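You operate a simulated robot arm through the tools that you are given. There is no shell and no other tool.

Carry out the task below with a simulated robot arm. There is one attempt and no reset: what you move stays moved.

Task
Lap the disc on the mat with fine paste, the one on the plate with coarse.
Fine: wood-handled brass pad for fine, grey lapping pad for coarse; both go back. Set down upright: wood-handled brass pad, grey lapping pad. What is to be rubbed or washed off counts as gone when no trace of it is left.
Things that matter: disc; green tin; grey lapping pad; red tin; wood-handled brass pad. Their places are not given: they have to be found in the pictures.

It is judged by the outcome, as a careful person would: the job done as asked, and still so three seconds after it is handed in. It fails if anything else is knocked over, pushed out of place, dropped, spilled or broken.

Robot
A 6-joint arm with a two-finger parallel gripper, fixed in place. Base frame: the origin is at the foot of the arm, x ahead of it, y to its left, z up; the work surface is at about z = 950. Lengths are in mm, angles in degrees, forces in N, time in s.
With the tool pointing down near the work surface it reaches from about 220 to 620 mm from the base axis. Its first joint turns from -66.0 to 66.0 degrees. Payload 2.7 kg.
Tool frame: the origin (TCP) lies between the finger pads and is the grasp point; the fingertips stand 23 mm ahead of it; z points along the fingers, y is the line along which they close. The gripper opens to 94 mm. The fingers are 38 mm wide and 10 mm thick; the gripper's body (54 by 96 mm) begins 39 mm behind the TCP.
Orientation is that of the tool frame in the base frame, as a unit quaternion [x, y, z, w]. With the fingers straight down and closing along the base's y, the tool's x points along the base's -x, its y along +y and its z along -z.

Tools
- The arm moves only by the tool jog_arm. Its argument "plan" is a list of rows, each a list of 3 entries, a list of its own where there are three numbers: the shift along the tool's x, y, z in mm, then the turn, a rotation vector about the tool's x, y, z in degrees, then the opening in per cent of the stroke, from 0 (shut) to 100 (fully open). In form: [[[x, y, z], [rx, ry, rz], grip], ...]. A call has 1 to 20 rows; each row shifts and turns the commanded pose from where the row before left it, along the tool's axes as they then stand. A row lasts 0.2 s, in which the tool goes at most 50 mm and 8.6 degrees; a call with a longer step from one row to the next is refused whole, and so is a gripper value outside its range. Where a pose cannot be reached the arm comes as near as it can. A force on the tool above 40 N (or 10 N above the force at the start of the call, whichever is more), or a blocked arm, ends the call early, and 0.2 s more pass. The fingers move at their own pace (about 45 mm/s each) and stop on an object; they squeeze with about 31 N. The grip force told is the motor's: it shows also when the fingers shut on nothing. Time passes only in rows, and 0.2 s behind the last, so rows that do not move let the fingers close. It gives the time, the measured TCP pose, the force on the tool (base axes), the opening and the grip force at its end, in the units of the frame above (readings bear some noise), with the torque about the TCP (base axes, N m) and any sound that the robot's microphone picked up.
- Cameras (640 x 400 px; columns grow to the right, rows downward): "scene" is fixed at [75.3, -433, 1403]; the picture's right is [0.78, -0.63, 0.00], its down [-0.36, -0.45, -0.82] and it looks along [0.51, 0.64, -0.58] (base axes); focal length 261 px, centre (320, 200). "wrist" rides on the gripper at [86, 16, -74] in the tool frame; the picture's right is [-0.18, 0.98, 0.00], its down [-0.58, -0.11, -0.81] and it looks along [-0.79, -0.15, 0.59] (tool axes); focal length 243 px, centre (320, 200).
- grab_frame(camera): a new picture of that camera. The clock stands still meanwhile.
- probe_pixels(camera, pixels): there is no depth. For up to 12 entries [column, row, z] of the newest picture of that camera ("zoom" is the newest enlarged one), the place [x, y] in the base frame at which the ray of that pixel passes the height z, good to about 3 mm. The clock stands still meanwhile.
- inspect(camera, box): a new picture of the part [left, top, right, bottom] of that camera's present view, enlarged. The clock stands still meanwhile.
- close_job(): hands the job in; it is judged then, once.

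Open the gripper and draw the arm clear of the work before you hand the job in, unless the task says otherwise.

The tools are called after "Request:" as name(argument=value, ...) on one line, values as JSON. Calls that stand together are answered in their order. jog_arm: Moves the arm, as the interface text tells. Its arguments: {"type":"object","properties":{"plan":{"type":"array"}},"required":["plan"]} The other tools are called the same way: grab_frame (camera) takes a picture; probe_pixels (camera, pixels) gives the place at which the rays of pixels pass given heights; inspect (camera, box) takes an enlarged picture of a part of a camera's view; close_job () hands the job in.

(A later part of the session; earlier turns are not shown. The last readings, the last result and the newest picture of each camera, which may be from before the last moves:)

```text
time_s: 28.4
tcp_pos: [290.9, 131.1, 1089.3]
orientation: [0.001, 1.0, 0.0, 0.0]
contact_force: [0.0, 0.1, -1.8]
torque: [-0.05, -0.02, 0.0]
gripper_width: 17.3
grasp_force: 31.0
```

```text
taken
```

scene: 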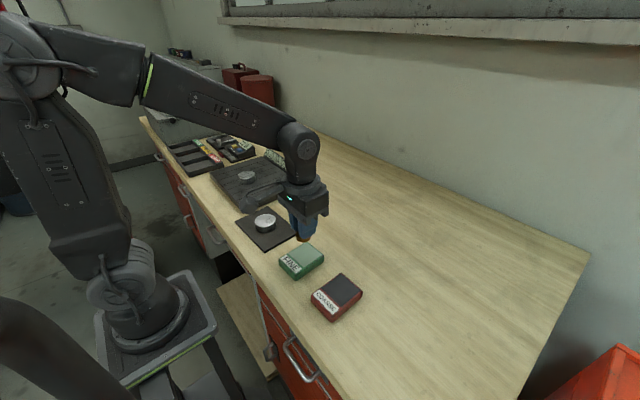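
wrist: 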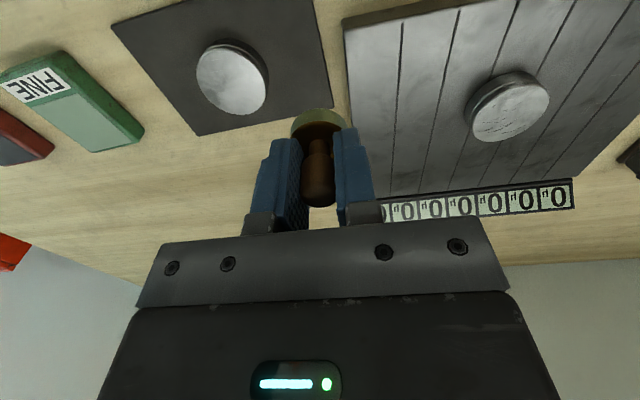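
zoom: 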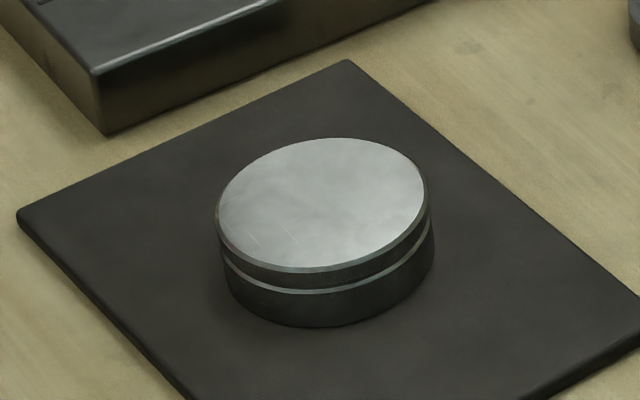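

The dark marks have gone; a few faint fine lines remain visible. I zoom in closely from both cameras.

Request:
inspect(camera="scene", box=[249, 209, 281, 229])

Request:
inspect(camera="wrist", box=[184, 30, 280, 120])

Request:
inspect(camera="wrist", box=[455, 60, 560, 150])

```text
16.00 times, centred on (265, 219) of scene
```

zoom: 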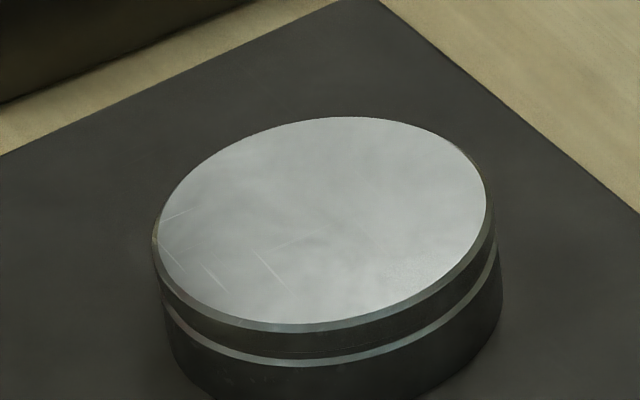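

```text
4.44 times, centred on (232, 75) of wrist
```

zoom: 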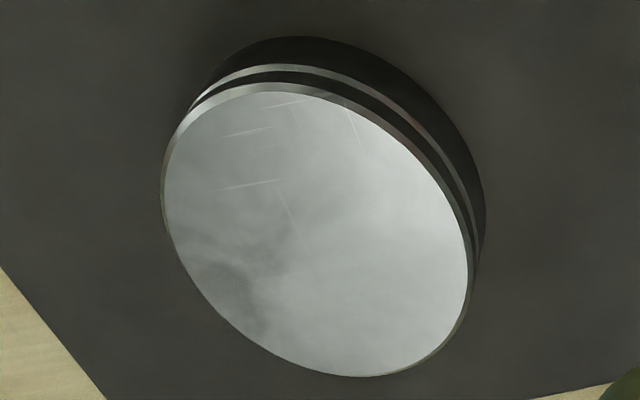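

```text
4.44 times, centred on (508, 105) of wrist
```

zoom: 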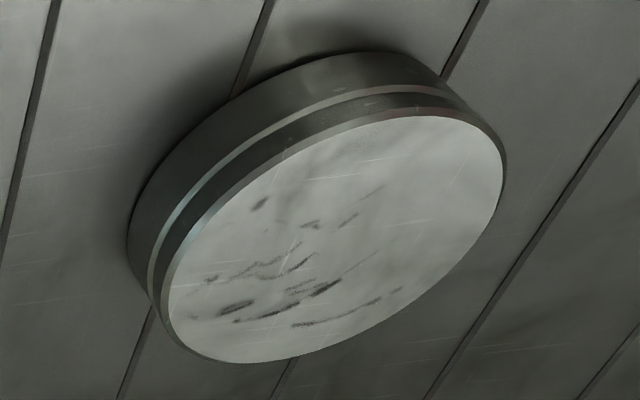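

All dark marks are gone; the remaining faint light lines and clouding are the steel's own texture (the same lines appear on plate and pads and were unchanged by passes). For full rim coverage I go back for one more wider, lighter pass.

Request:
jog_arm(plan=[[[0, -35, 0], [0, 0, 0], 0], [[0, -35, 0], [0, 0, 0], 0], [[0, 0, 30], [0, 0, 0], 0], [[0, 0, 30], [0, 0, 0], 0], [[0, 0, 15], [0, 0, 0], 0], [[0, 0, 3], [0, 0, 0], 0], [[0, 0, 0.8], [0, 0, 0], 0], [[0, 0, 0], [0, 0, 0], 0]])

Request:
inspect(camera="scene", box=[233, 190, 297, 230])

```text
time_s: 30.2
tcp_pos: [291.3, 59.8, 1011.5]
orientation: [-0.001, 1.0, 0.0, 0.001]
contact_force: [-1.2, 0.6, 2.4]
torque: [0.03, -0.02, 0.04]
gripper_width: 17.2
grasp_force: 31.0
```

```text
10.00 times, centred on (265, 210) of scene
```

zoom: 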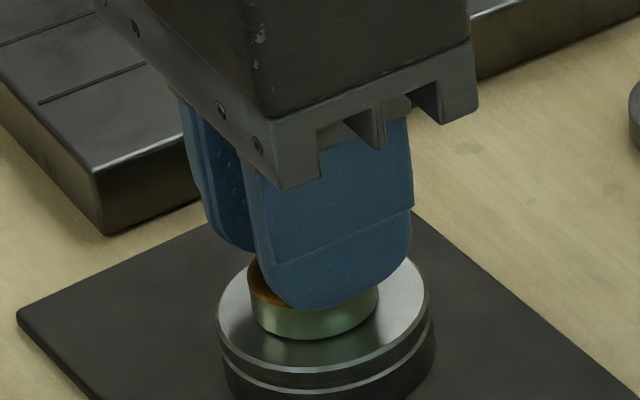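

Light contact (2.4 N). I press 0.6 mm more and run a 14.5 mm radius orbit.

Request:
jog_arm(plan=[[[0, 0, 0.6], [0, 0, 0], 0], [[5, 0, 0], [0, 0, 0], 0], [[5, 0, 0], [0, 0, 0], 0], [[4.5, 0, 0], [0, 0, 0], 0], [[-1.1, 5.54, 0], [0, 0, 0], 0], [[-3.15, 4.71, 0], [0, 0, 0], 0], [[-4.71, 3.15, 0], [0, 0, 0], 0], [[-5.54, 1.1, 0], [0, 0, 0], 0], [[-5.54, -1.1, 0], [0, 0, 0], 0], [[-4.71, -3.15, 0], [0, 0, 0], 0], [[-3.15, -4.71, 0], [0, 0, 0], 0], [[-1.1, -5.54, 0], [0, 0, 0], 0], [[1.1, -5.54, 0], [0, 0, 0], 0], [[3.15, -4.71, 0], [0, 0, 0], 0], [[4.71, -3.15, 0], [0, 0, 0], 0], [[5.54, -1.1, 0], [0, 0, 0], 0], [[5.54, 1.1, 0], [0, 0, 0], 0], [[4.71, 3.15, 0], [0, 0, 0], 0], [[3.15, 4.71, 0], [0, 0, 0], 0], [[1.1, 5.54, 0], [0, 0, 0], 0]])

```text
time_s: 34.4
tcp_pos: [276.2, 58.4, 1011.1]
orientation: [0.0, 1.0, 0.0, 0.001]
contact_force: [0.8, -10.0, 26.7]
torque: [-0.34, -0.17, -0.09]
gripper_width: 17.4
grasp_force: 31.0
```

Orbit done at ≈26 N. I sweep back through the centre with a small loop, then lift and look.

Request:
jog_arm(plan=[[[-4.5, 0, -0.2], [0, 0, 0], 0], [[-4, 0, 0], [0, 0, 0], 0], [[-3, 3, 0], [0, 0, 0], 0], [[-3, 3, 0], [0, 0, 0], 0], [[-4, -2, 0], [0, 0, 0], 0], [[-2, -4, 0], [0, 0, 0], 0], [[2, -5, 0], [0, 0, 0], 0], [[4, -1, 0], [0, 0, 0], 0], [[0, 6, 0], [0, 0, 0], 0], [[0, 0, -3], [0, 0, 0], 0], [[0, 0, -16], [0, 0, 0], 0], [[0, 0, -30], [0, 0, 0], 0], [[0, 0, -30], [0, 0, 0], 0], [[0, 35, 0], [0, 0, 0], 0], [[0, 35, 0], [0, 0, 0], 0], [[0, 0, 0], [0, 0, 0], 0]])

Request:
inspect(camera="scene", box=[233, 200, 297, 240])

Request:
grab_frame(camera="wrist")

Request:
inspect(camera="wrist", box=[184, 30, 280, 120])

```text
time_s: 37.8
tcp_pos: [290.8, 128.4, 1089.2]
orientation: [0.0, 1.0, 0.0, 0.0]
contact_force: [0.6, 0.1, -1.3]
torque: [-0.02, -0.03, 0.02]
gripper_width: 17.0
grasp_force: 31.1
```

```text
10.00 times, centred on (265, 220) of scene
```

zoom: 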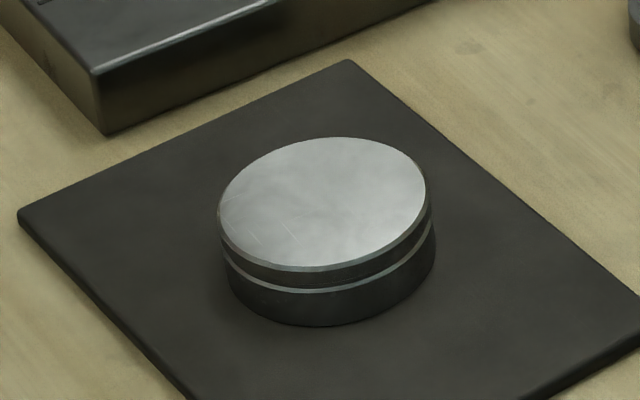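

```text
taken
```

wrist: 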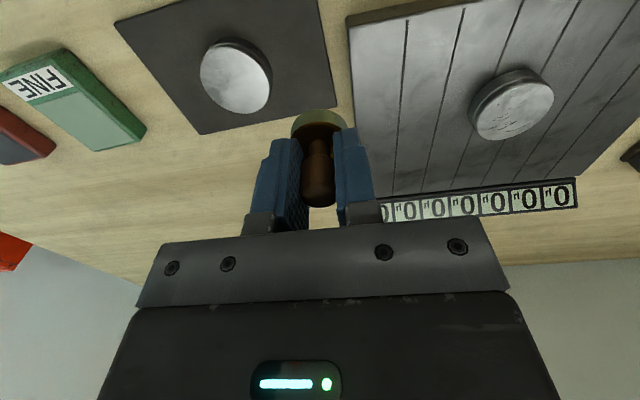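

```text
4.44 times, centred on (232, 75) of wrist
```

zoom: 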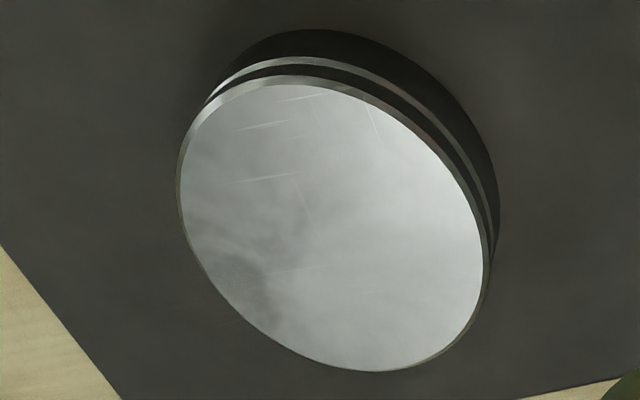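

The remaining faint lines are unchanged, so they are surface texture; no dark marks remain and the disc stayed put. I return the brass pad to its place at (429.6,-28.9), descending to just above the table.

Request:
jog_arm(plan=[[[-14, -16, 0], [0, 0, 0], 0], [[-28, -31.5, 0], [0, 0, 0], 0], [[-28, -31.5, 0], [0, 0, 0], 0], [[-28, -31.5, 0], [0, 0, 0], 0], [[-26, -30, 0], [0, 0, 0], 0], [[-14.8, -17.2, 0], [0, 0, 0], 0], [[0, 0, 20], [0, 0, 0], 0], [[0, 0, 35], [0, 0, 0], 0], [[0, 0, 30], [0, 0, 0], 0], [[0, 0, 14], [0, 0, 0], 0], [[0, 0, 2], [0, 0, 0], 0], [[0, 0, 0], [0, 0, 0], 0]])

Request:
inspect(camera="scene", box=[280, 180, 376, 240])

```text
time_s: 40.4
tcp_pos: [430.5, -27.3, 988.0]
orientation: [0.0, 1.0, 0.0, 0.001]
contact_force: [-0.4, 0.0, -0.3]
torque: [-0.01, -0.05, -0.01]
gripper_width: 17.3
grasp_force: 31.0
```

```text
6.67 times, centred on (328, 210) of scene
```

zoom: 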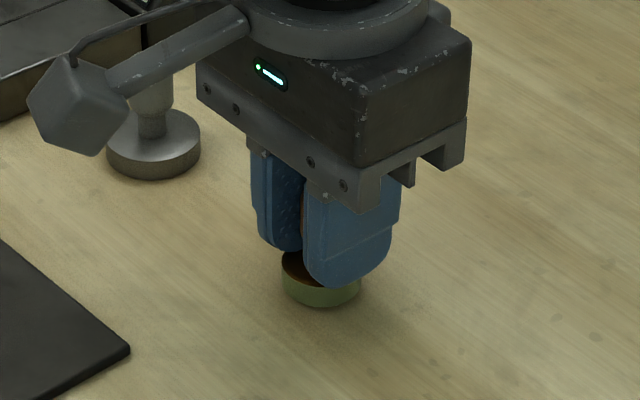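

Pad about 3 mm above the table (command z≈989.4). I lower in 0.7–1 mm steps to feel contact.

Request:
jog_arm(plan=[[[0, 0, 1], [0, 0, 0], 0], [[0, 0, 1], [0, 0, 0], 0], [[0, 0, 0.7], [0, 0, 0], 0], [[0, 0, 0], [0, 0, 0], 0]])

```text
time_s: 41.4
tcp_pos: [430.4, -28.8, 987.1]
orientation: [0.0, 1.0, 0.0, 0.0]
contact_force: [0.8, -0.3, -0.8]
torque: [-0.01, 0.01, 0.02]
gripper_width: 17.3
grasp_force: 30.8
```

No contact yet (command ≈986.7); I lower another 0.5 mm at a time.

Request:
jog_arm(plan=[[[0, 0, 0.4], [0, 0, 0], 0], [[0, 0, 0.4], [0, 0, 0], 0], [[0, 0, 0], [0, 0, 0], 0]])

```text
time_s: 42.2
tcp_pos: [429.4, -28.8, 984.4]
orientation: [0.0, 1.0, 0.0, 0.001]
contact_force: [0.3, 0.0, -0.8]
torque: [0.01, -0.01, -0.02]
gripper_width: 17.3
grasp_force: 30.2
```

Still no contact at ≈985.9; the pad may have slid slightly in the grip. I continue in 0.4 mm steps.

Request:
jog_arm(plan=[[[0, 0, 0.4], [0, 0, 0], 0], [[0, 0, 0.4], [0, 0, 0], 0], [[0, 0, 0], [0, 0, 0], 0]])

Request:
inspect(camera="scene", box=[306, 205, 346, 230])

```text
time_s: 43.0
tcp_pos: [429.0, -29.9, 985.5]
orientation: [0.0, 1.0, 0.0, 0.001]
contact_force: [-4.3, 1.3, 10.3]
torque: [0.03, 0.08, -0.04]
gripper_width: 17.1
grasp_force: 31.1
```

```text
16.00 times, centred on (326, 218) of scene
```

zoom: 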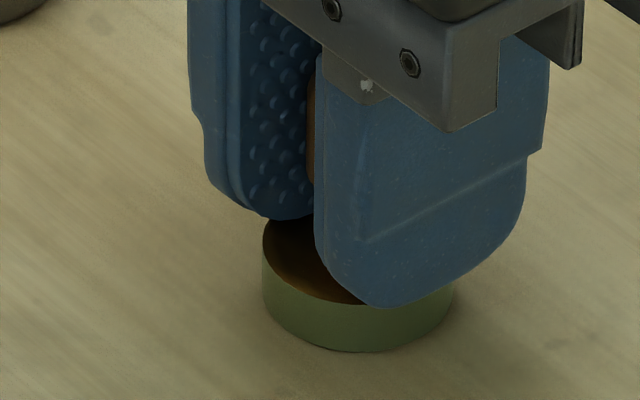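

Contact at ≈10 N – the pad is on the table. I ease off 0.4 mm and open the gripper.

Request:
jog_arm(plan=[[[0, 0, -0.4], [0, 0, 0], 0], [[0, 0, 0], [0, 0, 0], 25], [[0, 0, 0], [0, 0, 0], 45], [[0, 0, 0], [0, 0, 0], 45], [[0, 0, 0], [0, 0, 0], 45]])

Request:
grab_frame(camera="wrist")

Request:
inspect(camera="scene", box=[290, 190, 370, 240])

```text
time_s: 44.2
tcp_pos: [429.8, -29.4, 983.4]
orientation: [0.0, 1.0, -0.001, 0.0]
contact_force: [-0.2, 0.7, -0.3]
torque: [-0.01, -0.01, 0.01]
gripper_width: 42.0
grasp_force: 0.0
```

```text
taken
```

wrist: 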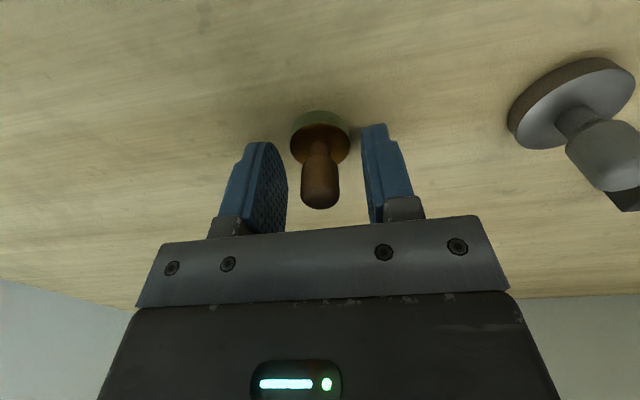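

```text
8.00 times, centred on (330, 215) of scene
```

zoom: 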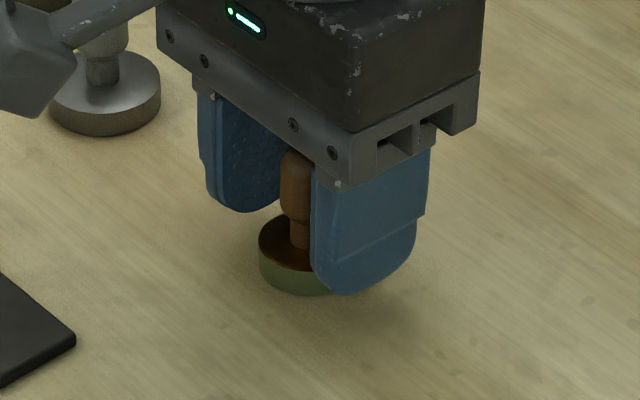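

The brass pad stands upright, free of the fingers. I lift straight up and then move above the grey pad (429,88) at z≈1070.

Request:
jog_arm(plan=[[[0, 0, -15], [0, 0, 0], 45], [[0, 0, -35], [0, 0, 0], 45], [[0, 0, -35], [0, 0, 0], 45], [[0, 20, 0], [0, 0, 0], 45], [[0, 40, 0], [0, 0, 0], 45], [[0, 40, 0], [0, 0, 0], 45], [[0, 17, 0], [0, 0, 0], 45], [[0, 0, 0], [0, 0, 0], 45]])

Request:
grab_frame(camera="wrist")

Request:
inspect(camera="wrist", box=[256, 40, 384, 120])

Request:
inspect(camera="scene", box=[290, 190, 370, 240])

```text
time_s: 46.0
tcp_pos: [430.1, 88.6, 1069.0]
orientation: [0.001, 1.0, 0.0, 0.0]
contact_force: [0.4, 0.9, -0.4]
torque: [-0.01, -0.02, 0.02]
gripper_width: 42.2
grasp_force: 0.1
```

```text
taken
```

wrist: 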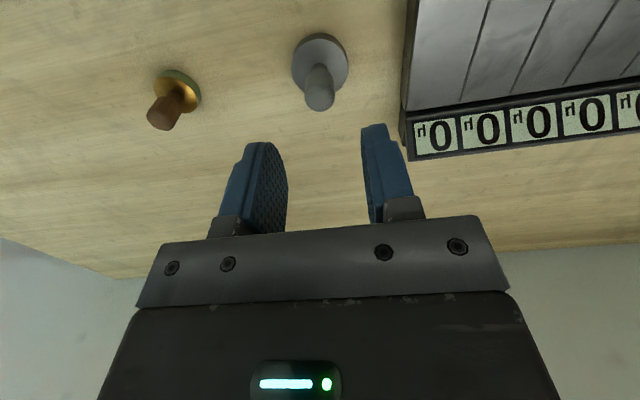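

```text
5.00 times, centred on (320, 80) of wrist
```

zoom: 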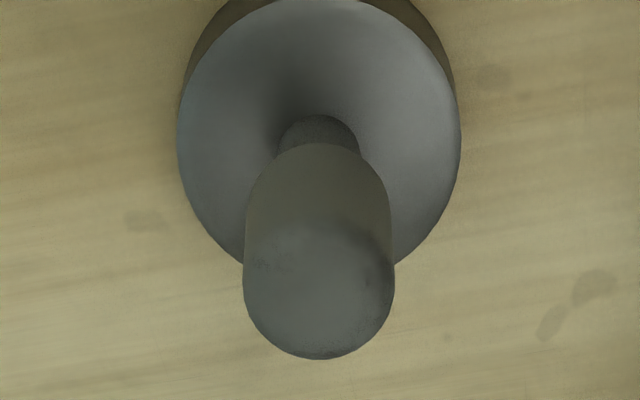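

```text
8.00 times, centred on (330, 215) of scene
```

zoom: 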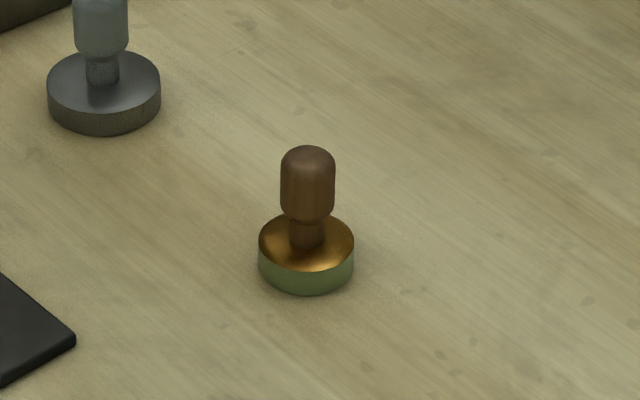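

The brass pad is back upright at its place. The grey pad is centred (column ≈319.8, row as expected). I descend to z≈986 around its handle.

Request:
jog_arm(plan=[[[0, 0, 30], [0, 0, 0], 45], [[0, 0, 30], [0, 0, 0], 45], [[0, 0, 18], [0, 0, 0], 45], [[0, 0, 6], [0, 0, 0], 45], [[0, 0, 0], [0, 0, 0], 45]])

Request:
grab_frame(camera="wrist")

Request:
inspect(camera="scene", box=[260, 160, 356, 220])

```text
time_s: 47.2
tcp_pos: [429.5, 88.6, 986.3]
orientation: [0.0, 1.0, 0.0, 0.0]
contact_force: [-0.1, 0.9, 0.4]
torque: [0.04, -0.01, 0.0]
gripper_width: 42.1
grasp_force: 0.0
```

```text
taken
```

wrist: 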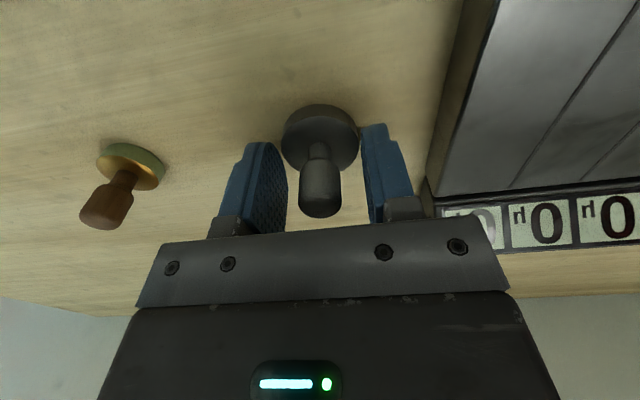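

```text
6.67 times, centred on (308, 190) of scene
```

zoom: 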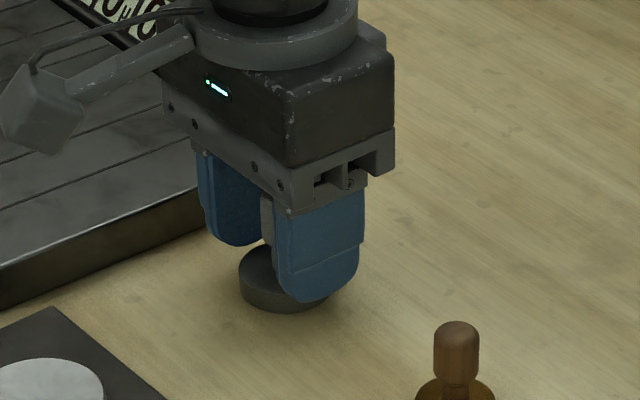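

The grey handle is centred between the fingers (column ≈320). I close the gripper.

Request:
jog_arm(plan=[[[0, 0, 0], [0, 0, 0], 15], [[0, 0, 0], [0, 0, 0], 0], [[0, 0, 0], [0, 0, 0], 0], [[0, 0, 0], [0, 0, 0], 0], [[0, 0, 0], [0, 0, 0], 0]])

Request:
grab_frame(camera="wrist")

```text
time_s: 48.4
tcp_pos: [429.1, 88.1, 985.5]
orientation: [0.0, 1.0, 0.0, -0.001]
contact_force: [0.3, 0.5, 0.7]
torque: [0.07, 0.02, 0.02]
gripper_width: 19.2
grasp_force: 31.1
```

```text
taken
```

wrist: 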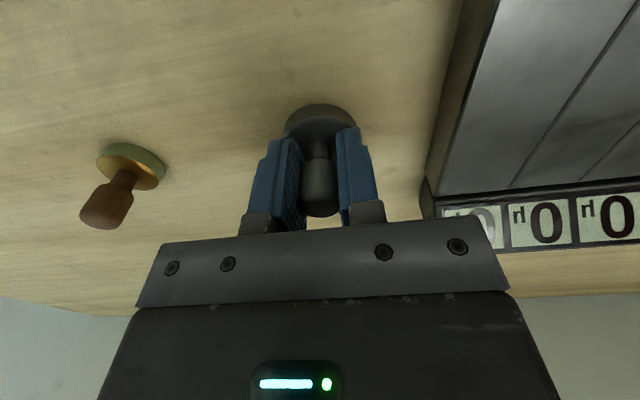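

Gripped (19 mm). I lift 90 mm and carry the grey pad over the coarse (red) tin at (303,-214).

Request:
jog_arm(plan=[[[0, 0, -10], [0, 0, 0], 0], [[0, 0, -40], [0, 0, 0], 0], [[0, 0, -40], [0, 0, 0], 0], [[8, -19, 0], [0, 0, 0], 0], [[15.8, -37.8, 0], [0, 0, 0], 0], [[15.8, -37.8, 0], [0, 0, 0], 0], [[15.8, -37.8, 0], [0, 0, 0], 0], [[15.8, -37.8, 0], [0, 0, 0], 0], [[15.8, -37.8, 0], [0, 0, 0], 0], [[15.8, -37.8, 0], [0, 0, 0], 0], [[15.8, -37.8, 0], [0, 0, 0], 0], [[8, -18.5, 0], [0, 0, 0], 0], [[0, 0, 0], [0, 0, 0], 0]])

Request:
grab_frame(camera="wrist")

Request:
inspect(camera="wrist", box=[240, 20, 400, 120])

```text
time_s: 51.2
tcp_pos: [302.3, -213.7, 1074.9]
orientation: [0.0, 1.0, 0.0, -0.001]
contact_force: [-0.7, 0.1, -1.6]
torque: [0.01, 0.0, 0.0]
gripper_width: 19.4
grasp_force: 30.7
```

```text
taken
```

wrist: 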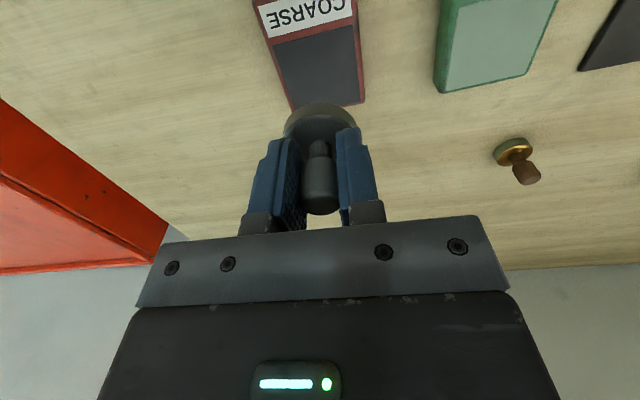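

```text
4.00 times, centred on (320, 70) of wrist
```

zoom: 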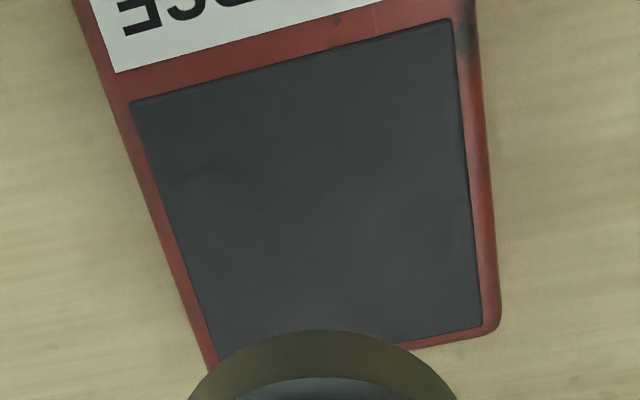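

The paste centre projects at (318,74.5) vs axis (320,71.4): I shift by ≈(+1.8 x, −1.5 y), and descend to just above the paste.

Request:
jog_arm(plan=[[[-1.8, -1.5, 0], [0, 0, 0], 0], [[0, 0, 25], [0, 0, 0], 0], [[0, 0, 25], [0, 0, 0], 0], [[0, 0, 10], [0, 0, 0], 0], [[0, 0, 3], [0, 0, 0], 0], [[0, 0, 0], [0, 0, 0], 0]])

Request:
inspect(camera="scene", box=[296, 240, 392, 300])

Request:
grab_frame(camera="wrist")

```text
time_s: 52.6
tcp_pos: [306.1, -215.6, 1012.2]
orientation: [0.0, 1.0, 0.0, 0.0]
contact_force: [-0.5, -0.1, -1.1]
torque: [0.03, 0.0, 0.01]
gripper_width: 19.3
grasp_force: 30.8
```

```text
6.67 times, centred on (344, 270) of scene
```

zoom: 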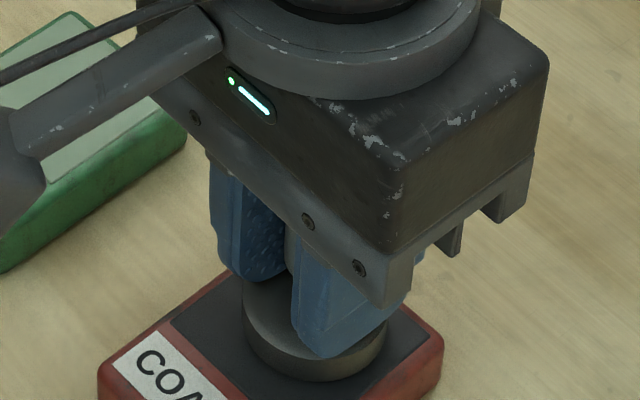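

```text
taken
```

wrist: 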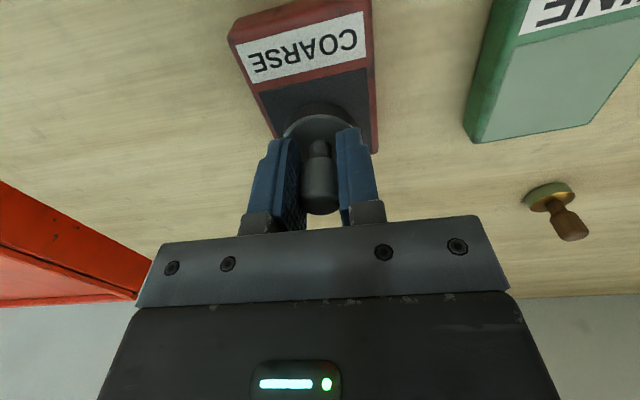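

Pad is centred over the dark coarse paste, a few mm above. I lower in 1 mm steps.

Request:
jog_arm(plan=[[[0, 0, 1], [0, 0, 0], 0], [[0, 0, 1], [0, 0, 0], 0], [[0, 0, 1], [0, 0, 0], 0], [[0, 0, 0], [0, 0, 0], 0]])

```text
time_s: 53.6
tcp_pos: [305.6, -216.5, 1010.0]
orientation: [0.0, 1.0, 0.0, 0.0]
contact_force: [0.3, 0.4, -1.7]
torque: [0.0, 0.0, 0.0]
gripper_width: 19.6
grasp_force: 31.7
```

Command ≈1010.5, no contact yet. I lower 1.5 mm more in small steps.

Request:
jog_arm(plan=[[[0, 0, 0.7], [0, 0, 0], 0], [[0, 0, 0.7], [0, 0, 0], 0], [[0, 0, 0.3], [0, 0, 0], 0], [[0, 0, 0], [0, 0, 0], 0]])

```text
time_s: 54.6
tcp_pos: [305.6, -216.9, 1008.9]
orientation: [0.0, 1.0, 0.0, 0.002]
contact_force: [-0.1, 4.4, 20.8]
torque: [0.12, -0.02, 0.1]
gripper_width: 19.4
grasp_force: 31.1
```

Pressed at ≈21 N. I hold a moment, then lift to z≈1075 and check that the pad carries dark paste.

Request:
jog_arm(plan=[[[0, 0, 0], [0, 0, 0], 0], [[0, 0, -2], [0, 0, 0], 0], [[0, 0, -13], [0, 0, 0], 0], [[0, 0, -26], [0, 0, 0], 0], [[0, 0, -26], [0, 0, 0], 0], [[0, 0, 0], [0, 0, 0], 0]])

Request:
inspect(camera="scene", box=[288, 230, 400, 300])

Request:
grab_frame(camera="wrist")

```text
time_s: 56.0
tcp_pos: [306.2, -215.4, 1076.3]
orientation: [0.0, 1.0, 0.0, 0.0]
contact_force: [0.1, 0.3, -2.0]
torque: [0.01, 0.01, -0.02]
gripper_width: 19.4
grasp_force: 31.2
```

```text
5.71 times, centred on (344, 265) of scene
```

zoom: 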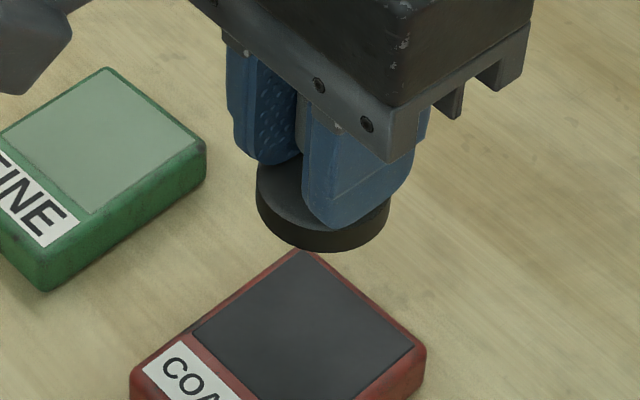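

```text
taken
```

wrist: 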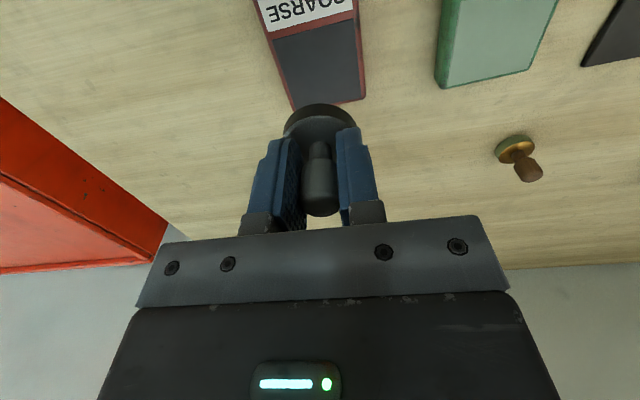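

The grey pad's rim is now dark with coarse paste, tin unmoved. I carry it over the plate disc at about (348,278), staying at z≈1076.

Request:
jog_arm(plan=[[[-1.6, 20.5, -5], [0, 0, 0], 0], [[-3.6, 41.1, -5], [0, 0, 0], 0], [[-3.6, 41.1, 0], [0, 0, 0], 0], [[-3.6, 41.1, 0], [0, 0, 0], 0], [[-3.6, 41.1, 0], [0, 0, 0], 0], [[-3.6, 41.1, 0], [0, 0, 0], 0], [[-3.6, 41.1, 0], [0, 0, 0], 0], [[-3.6, 41.1, 0], [0, 0, 0], 0], [[-3.6, 41.1, 0], [0, 0, 0], 0], [[-3.6, 41.1, 0], [0, 0, 0], 0], [[-3.6, 41.1, 0], [0, 0, 0], 0], [[-3.6, 41.1, 0], [0, 0, 0], 0], [[-2, 20.9, 0], [0, 0, 0], 0], [[0, 0, 0], [0, 0, 0], 0]])

Request:
grab_frame(camera="wrist")

Request:
grab_frame(camera="scene")

Request:
inspect(camera="wrist", box=[240, 20, 400, 120])

```text
time_s: 59.0
tcp_pos: [348.4, 277.3, 1086.2]
orientation: [0.0, 1.0, 0.001, 0.0]
contact_force: [-0.1, -0.1, -1.8]
torque: [0.01, -0.04, -0.02]
gripper_width: 19.4
grasp_force: 31.5
```

```text
taken
```

wrist: 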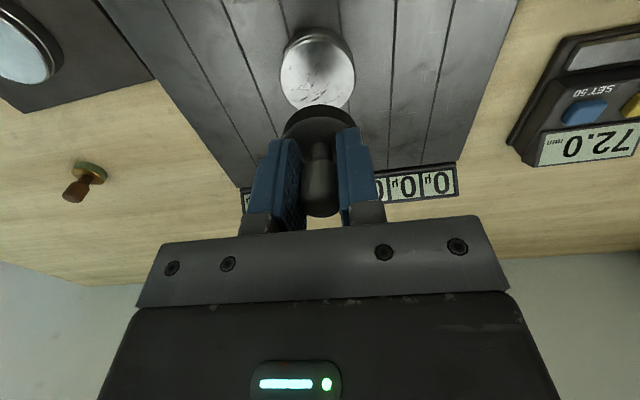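

```text
taken
```

scene: 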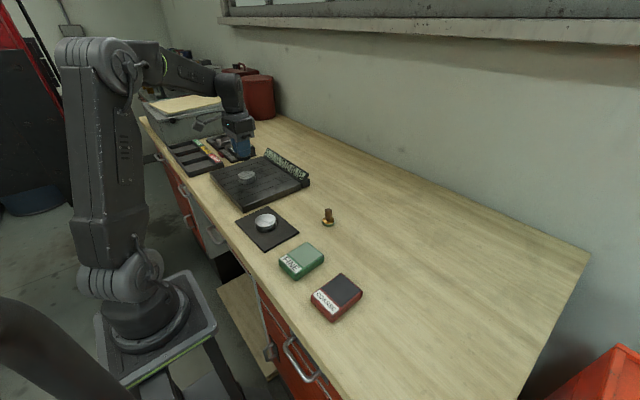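

```text
4.00 times, centred on (320, 70) of wrist
```

zoom: 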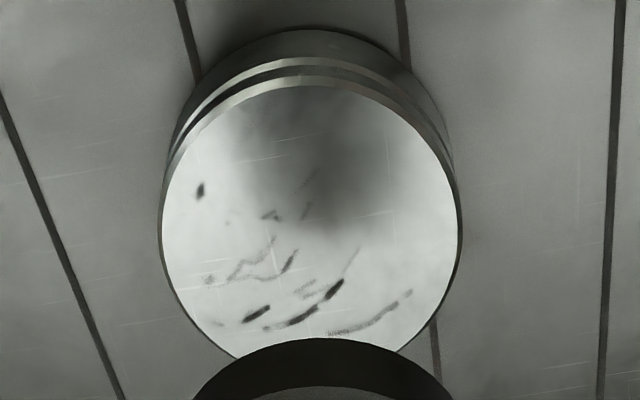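

Face centre is at column ≈317.5, so I shift −1.7 in y and +0.7 in x, and descend to z≈1034 to compare pad and disc outlines.

Request:
jog_arm(plan=[[[-0.7, -1.7, 0], [0, 0, 0], 0], [[0, 0, 25], [0, 0, 0], 0], [[0, 0, 20], [0, 0, 0], 0], [[0, 0, 6.8], [0, 0, 0], 0], [[0, 0, 0], [0, 0, 0], 0]])

Request:
inspect(camera="wrist", box=[256, 60, 384, 140])

Request:
inspect(camera="scene", box=[212, 145, 284, 190])

Request:
grab_frame(camera="wrist")

```text
time_s: 60.2
tcp_pos: [350.0, 277.2, 1032.5]
orientation: [0.0, 1.0, 0.0, 0.0]
contact_force: [-0.1, 0.4, -2.0]
torque: [0.0, 0.01, 0.02]
gripper_width: 19.7
grasp_force: 30.6
```

```text
5.00 times, centred on (320, 100) of wrist
```

zoom: 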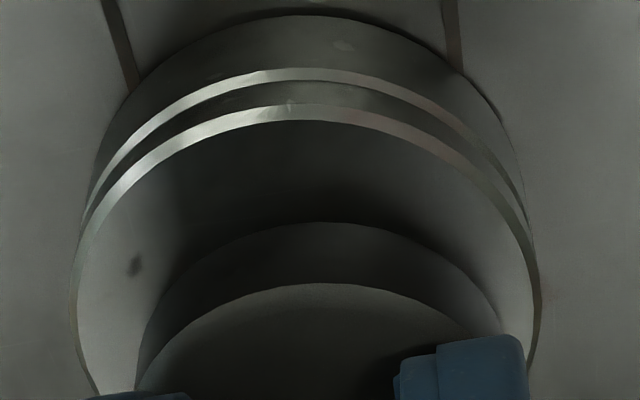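

```text
8.89 times, centred on (248, 168) of scene
```

zoom: 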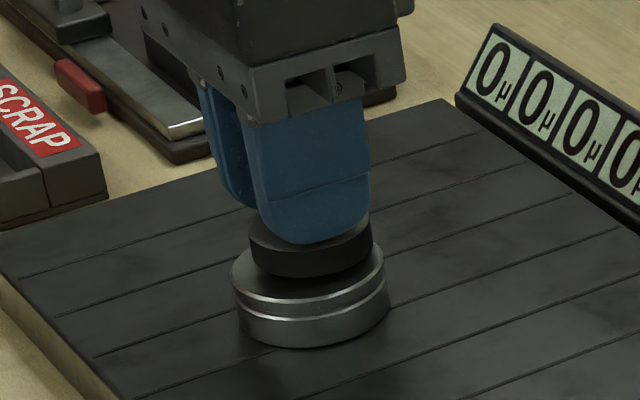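

```text
taken
```

wrist: 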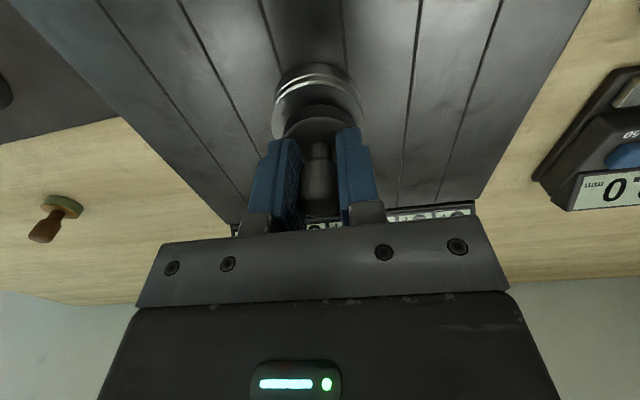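

Pad and disc are aligned within about 1.5 mm, pad ≈6 mm above the face. I lower in small steps to find contact.

Request:
jog_arm(plan=[[[0, -0.6, 0], [0, 0, 0], 0], [[0, 0, 2], [0, 0, 0], 0], [[0, 0, 1], [0, 0, 0], 0], [[0, 0, 1], [0, 0, 0], 0], [[0, 0, 0], [0, 0, 0], 0]])

```text
time_s: 61.4
tcp_pos: [351.3, 275.2, 1029.4]
orientation: [0.0, 1.0, 0.0, 0.002]
contact_force: [-6.3, -2.1, 18.2]
torque: [-0.07, 0.13, 0.04]
gripper_width: 19.4
grasp_force: 31.4
```

Contact at command 1030 with ≈18 N. I check the pictures (plate, gauges) before rubbing.

Request:
inspect(camera="scene", box=[204, 140, 316, 210])

Request:
inspect(camera="wrist", box=[256, 60, 384, 140])

```text
5.71 times, centred on (260, 175) of scene
```

zoom: 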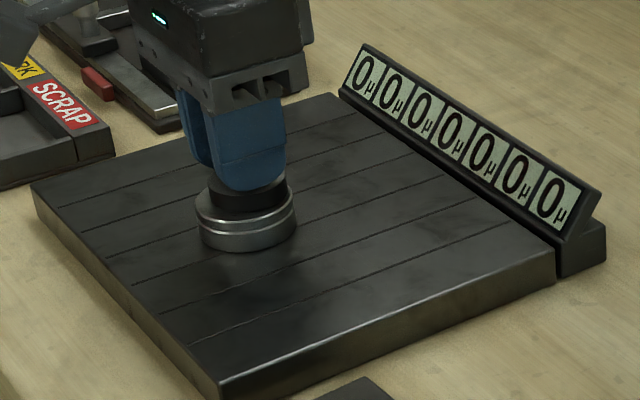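

```text
5.00 times, centred on (320, 100) of wrist
```

zoom: 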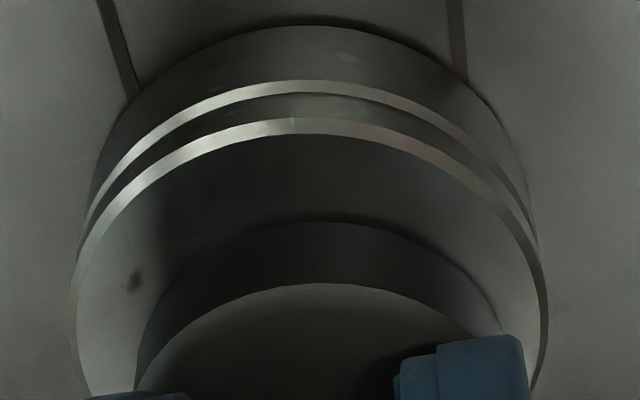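

The pad sits ≈4 mm too far in +x relative to the disc (near gap ≈9 mm, should be 5). I slide +3.7 along tool x as a trial stroke and check that the disc stays put.

Request:
jog_arm(plan=[[[0, 0, -0.2], [0, 0, 0], 0], [[1.9, 0, 0], [0, 0, 0], 0], [[1.8, 0, 0], [0, 0, 0], 0], [[0, 0, 0], [0, 0, 0], 0]])

Request:
inspect(camera="scene", box=[204, 140, 316, 210])

Request:
inspect(camera="wrist", box=[256, 60, 384, 140])

```text
time_s: 62.4
tcp_pos: [345.4, 275.4, 1030.1]
orientation: [0.0, 1.0, 0.0, 0.0]
contact_force: [4.9, -0.5, 13.5]
torque: [-0.03, -0.34, 0.02]
gripper_width: 19.3
grasp_force: 30.9
```

```text
5.71 times, centred on (260, 175) of scene
```

zoom: 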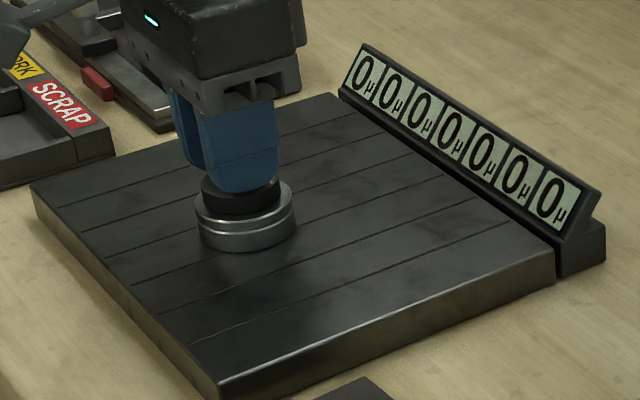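

```text
5.00 times, centred on (320, 100) of wrist
```

zoom: 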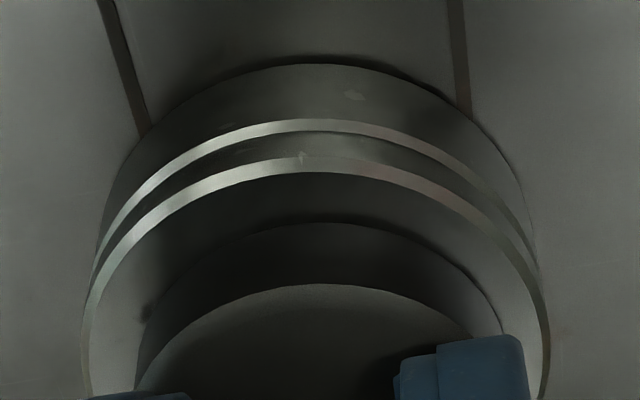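

The disc stayed put and the pad is now centred on it (near gap ≈5 mm). I lap a 5 mm radius circle.

Request:
jog_arm(plan=[[[2.5, 0, 0], [0, 0, 0], 0], [[2.5, 0, 0], [0, 0, 0], 0], [[-1.46, 3.54, 0], [0, 0, 0], 0], [[-3.54, 1.46, 0], [0, 0, 0], 0], [[-3.54, -1.46, 0], [0, 0, 0], 0], [[-1.46, -3.54, 0], [0, 0, 0], 0], [[1.46, -3.54, 0], [0, 0, 0], 0], [[3.54, -1.46, 0], [0, 0, 0], 0], [[3.54, 1.46, 0], [0, 0, 0], 0], [[1.46, 3.54, 0], [0, 0, 0], 0], [[0, 0, 0], [0, 0, 0], 0]])

Request:
inspect(camera="scene", box=[204, 140, 316, 210])

Request:
inspect(camera="wrist", box=[256, 60, 384, 140])

```text
time_s: 64.8
tcp_pos: [341.1, 275.4, 1028.9]
orientation: [0.001, 1.0, -0.001, -0.001]
contact_force: [0.5, -3.3, 8.3]
torque: [-0.09, -0.04, -0.02]
gripper_width: 19.4
grasp_force: 30.5
```

```text
5.71 times, centred on (260, 175) of scene
```

zoom: 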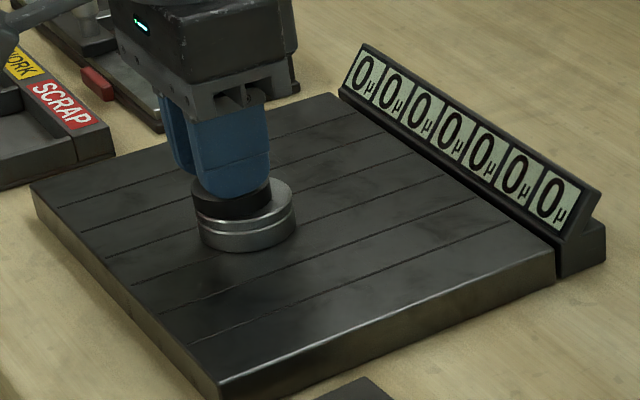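

```text
5.00 times, centred on (320, 100) of wrist
```

zoom: 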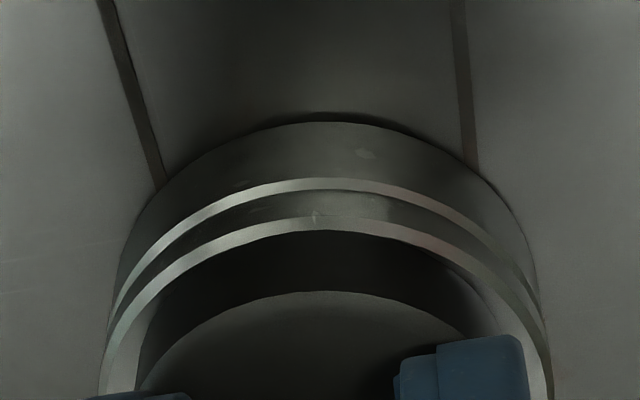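

Disc still in place, force ≈8 N. I press 0.4 mm more and orbit at 9 mm radius to cover the rim.

Request:
jog_arm(plan=[[[0, 0, 0.4], [0, 0, 0], 0], [[2, 0, 0], [0, 0, 0], 0], [[2, 0, 0], [0, 0, 0], 0], [[-0.69, 3.44, 0], [0, 0, 0], 0], [[-1.95, 2.92, 0], [0, 0, 0], 0], [[-2.92, 1.95, 0], [0, 0, 0], 0], [[-3.44, 0.69, 0], [0, 0, 0], 0], [[-3.44, -0.69, 0], [0, 0, 0], 0], [[-2.92, -1.95, 0], [0, 0, 0], 0], [[-1.95, -2.92, 0], [0, 0, 0], 0], [[-0.69, -3.44, 0], [0, 0, 0], 0], [[0.69, -3.44, 0], [0, 0, 0], 0], [[1.95, -2.92, 0], [0, 0, 0], 0], [[2.92, -1.95, 0], [0, 0, 0], 0], [[3.44, -0.69, 0], [0, 0, 0], 0], [[3.44, 0.69, 0], [0, 0, 0], 0], [[2.92, 1.95, 0], [0, 0, 0], 0], [[1.95, 2.92, 0], [0, 0, 0], 0], [[0.69, 3.44, 0], [0, 0, 0], 0]])

Request:
inspect(camera="scene", box=[204, 140, 316, 210])

```text
time_s: 68.8
tcp_pos: [336.6, 275.1, 1028.6]
orientation: [0.001, 1.0, 0.0, 0.001]
contact_force: [0.9, -5.5, 14.7]
torque: [-0.12, -0.09, -0.02]
gripper_width: 19.5
grasp_force: 30.8
```

```text
5.71 times, centred on (260, 175) of scene
```

zoom: 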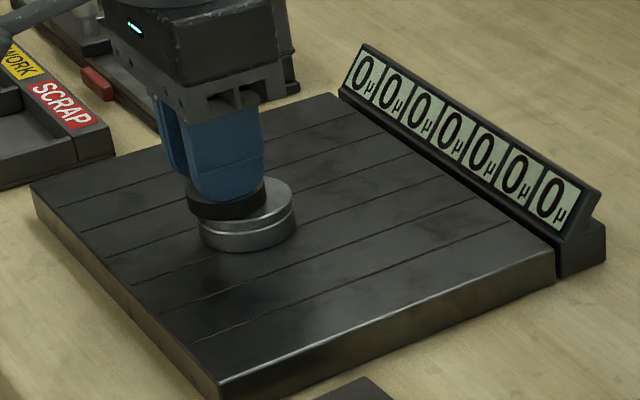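

Good. I sweep back through the centre, lift straight up, and move aside to inspect the face.

Request:
jog_arm(plan=[[[-4.5, 0, 0], [0, 0, 0], 0], [[-4.5, 2, 0], [0, 0, 0], 0], [[-2, -2, 0], [0, 0, 0], 0], [[2, 0, 0], [0, 0, 0], 0], [[0, 0, -3], [0, 0, 0], 0], [[0, 0, -17], [0, 0, 0], 0], [[0, 0, -30], [0, 0, 0], 0], [[0, 0, -10], [0, 0, 0], 0], [[0, -40, 0], [0, 0, 0], 0], [[0, -40, 0], [0, 0, 0], 0], [[0, 0, 0], [0, 0, 0], 0]])

Request:
grab_frame(camera="wrist")

Request:
inspect(camera="scene", box=[230, 160, 270, 185])

```text
time_s: 71.2
tcp_pos: [346.8, 194.7, 1086.2]
orientation: [0.0, 1.0, 0.0, 0.0]
contact_force: [0.2, 0.2, -1.0]
torque: [0.01, -0.02, 0.0]
gripper_width: 19.4
grasp_force: 31.2
```

```text
taken
```

wrist: 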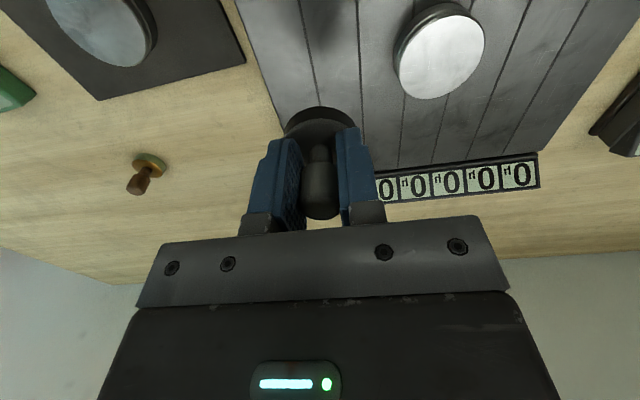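

```text
16.00 times, centred on (250, 172) of scene
```

zoom: 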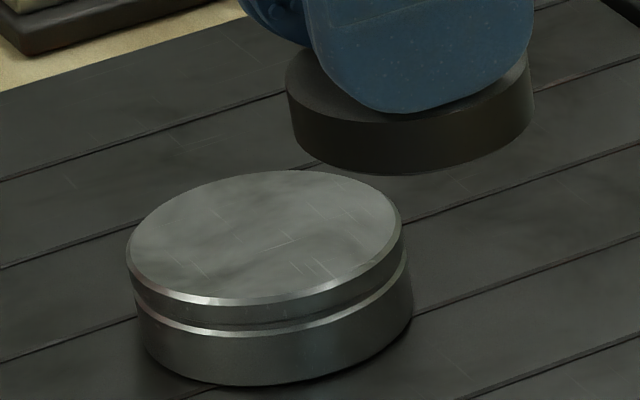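

The plate disc looks clean of dark marks. I zoom in from the wrist for any remaining trace.

Request:
inspect(camera="wrist", box=[384, 0, 496, 105])

Request:
inspect(camera="scene", box=[236, 167, 260, 182])

```text
3.81 times, centred on (440, 52) of wrist
```

zoom: 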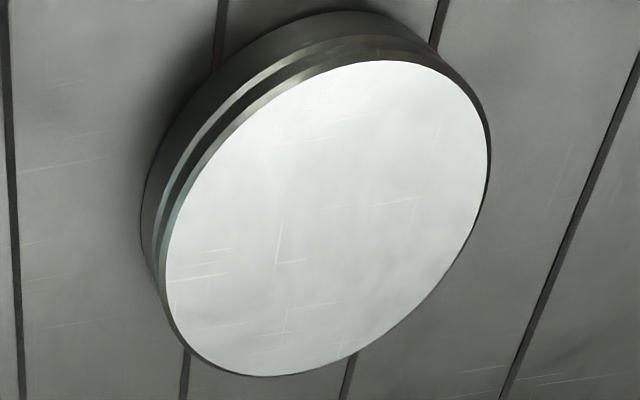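

```text
16.00 times, centred on (248, 174) of scene
```

zoom: 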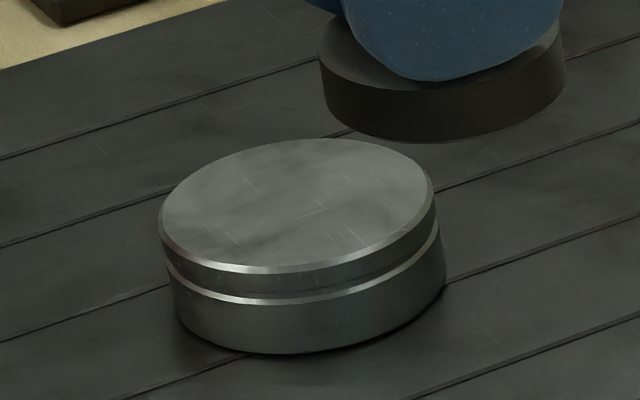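

No marks remain. For certainty at the rim I repeat one wider pass, as with the first disc.

Request:
jog_arm(plan=[[[0, 40, 0], [0, 0, 0], 0], [[0, 40, 0], [0, 0, 0], 0], [[0, 0, 30], [0, 0, 0], 0], [[0, 0, 22], [0, 0, 0], 0], [[0, 0, 5], [0, 0, 0], 0], [[0, 0, 2], [0, 0, 0], 0], [[0, 0, 0.8], [0, 0, 0], 0], [[0, 0, 0], [0, 0, 0], 0]])

```text
time_s: 73.0
tcp_pos: [344.7, 276.4, 1029.1]
orientation: [0.0, 1.0, 0.0, 0.0]
contact_force: [1.0, 0.4, -1.5]
torque: [0.01, 0.02, -0.02]
gripper_width: 19.3
grasp_force: 30.9
```

Not yet in contact at command ≈1030.0; I lower 0.6 mm more.

Request:
jog_arm(plan=[[[0, 0, 0.4], [0, 0, 0], 0], [[0, 0, 0.3], [0, 0, 0], 0], [[0, 0, 0], [0, 0, 0], 0]])

```text
time_s: 73.8
tcp_pos: [346.3, 275.8, 1029.0]
orientation: [0.0, 1.0, 0.001, 0.001]
contact_force: [-2.6, 0.7, 7.7]
torque: [-0.06, 0.16, 0.02]
gripper_width: 19.3
grasp_force: 30.9
```

Contact at ≈8 N. I run a 10 mm radius orbit.

Request:
jog_arm(plan=[[[0, 0, 0.3], [0, 0, 0], 0], [[5, 0, 0], [0, 0, 0], 0], [[5, 0, 0], [0, 0, 0], 0], [[-0.76, 3.83, 0], [0, 0, 0], 0], [[-2.17, 3.24, 0], [0, 0, 0], 0], [[-3.24, 2.17, 0], [0, 0, 0], 0], [[-3.83, 0.76, 0], [0, 0, 0], 0], [[-3.83, -0.76, 0], [0, 0, 0], 0], [[-3.24, -2.17, 0], [0, 0, 0], 0], [[-2.17, -3.24, 0], [0, 0, 0], 0], [[-0.76, -3.83, 0], [0, 0, 0], 0], [[0.76, -3.83, 0], [0, 0, 0], 0], [[2.17, -3.24, 0], [0, 0, 0], 0], [[3.24, -2.17, 0], [0, 0, 0], 0], [[3.83, -0.76, 0], [0, 0, 0], 0], [[3.83, 0.76, 0], [0, 0, 0], 0], [[3.24, 2.17, 0], [0, 0, 0], 0], [[2.17, 3.24, 0], [0, 0, 0], 0], [[0.76, 3.83, 0], [0, 0, 0], 0]])

```text
time_s: 77.8
tcp_pos: [336.2, 274.4, 1028.5]
orientation: [-0.001, 1.0, -0.001, 0.0]
contact_force: [1.9, -9.3, 28.1]
torque: [-0.27, -0.19, -0.03]
gripper_width: 19.6
grasp_force: 31.1
```

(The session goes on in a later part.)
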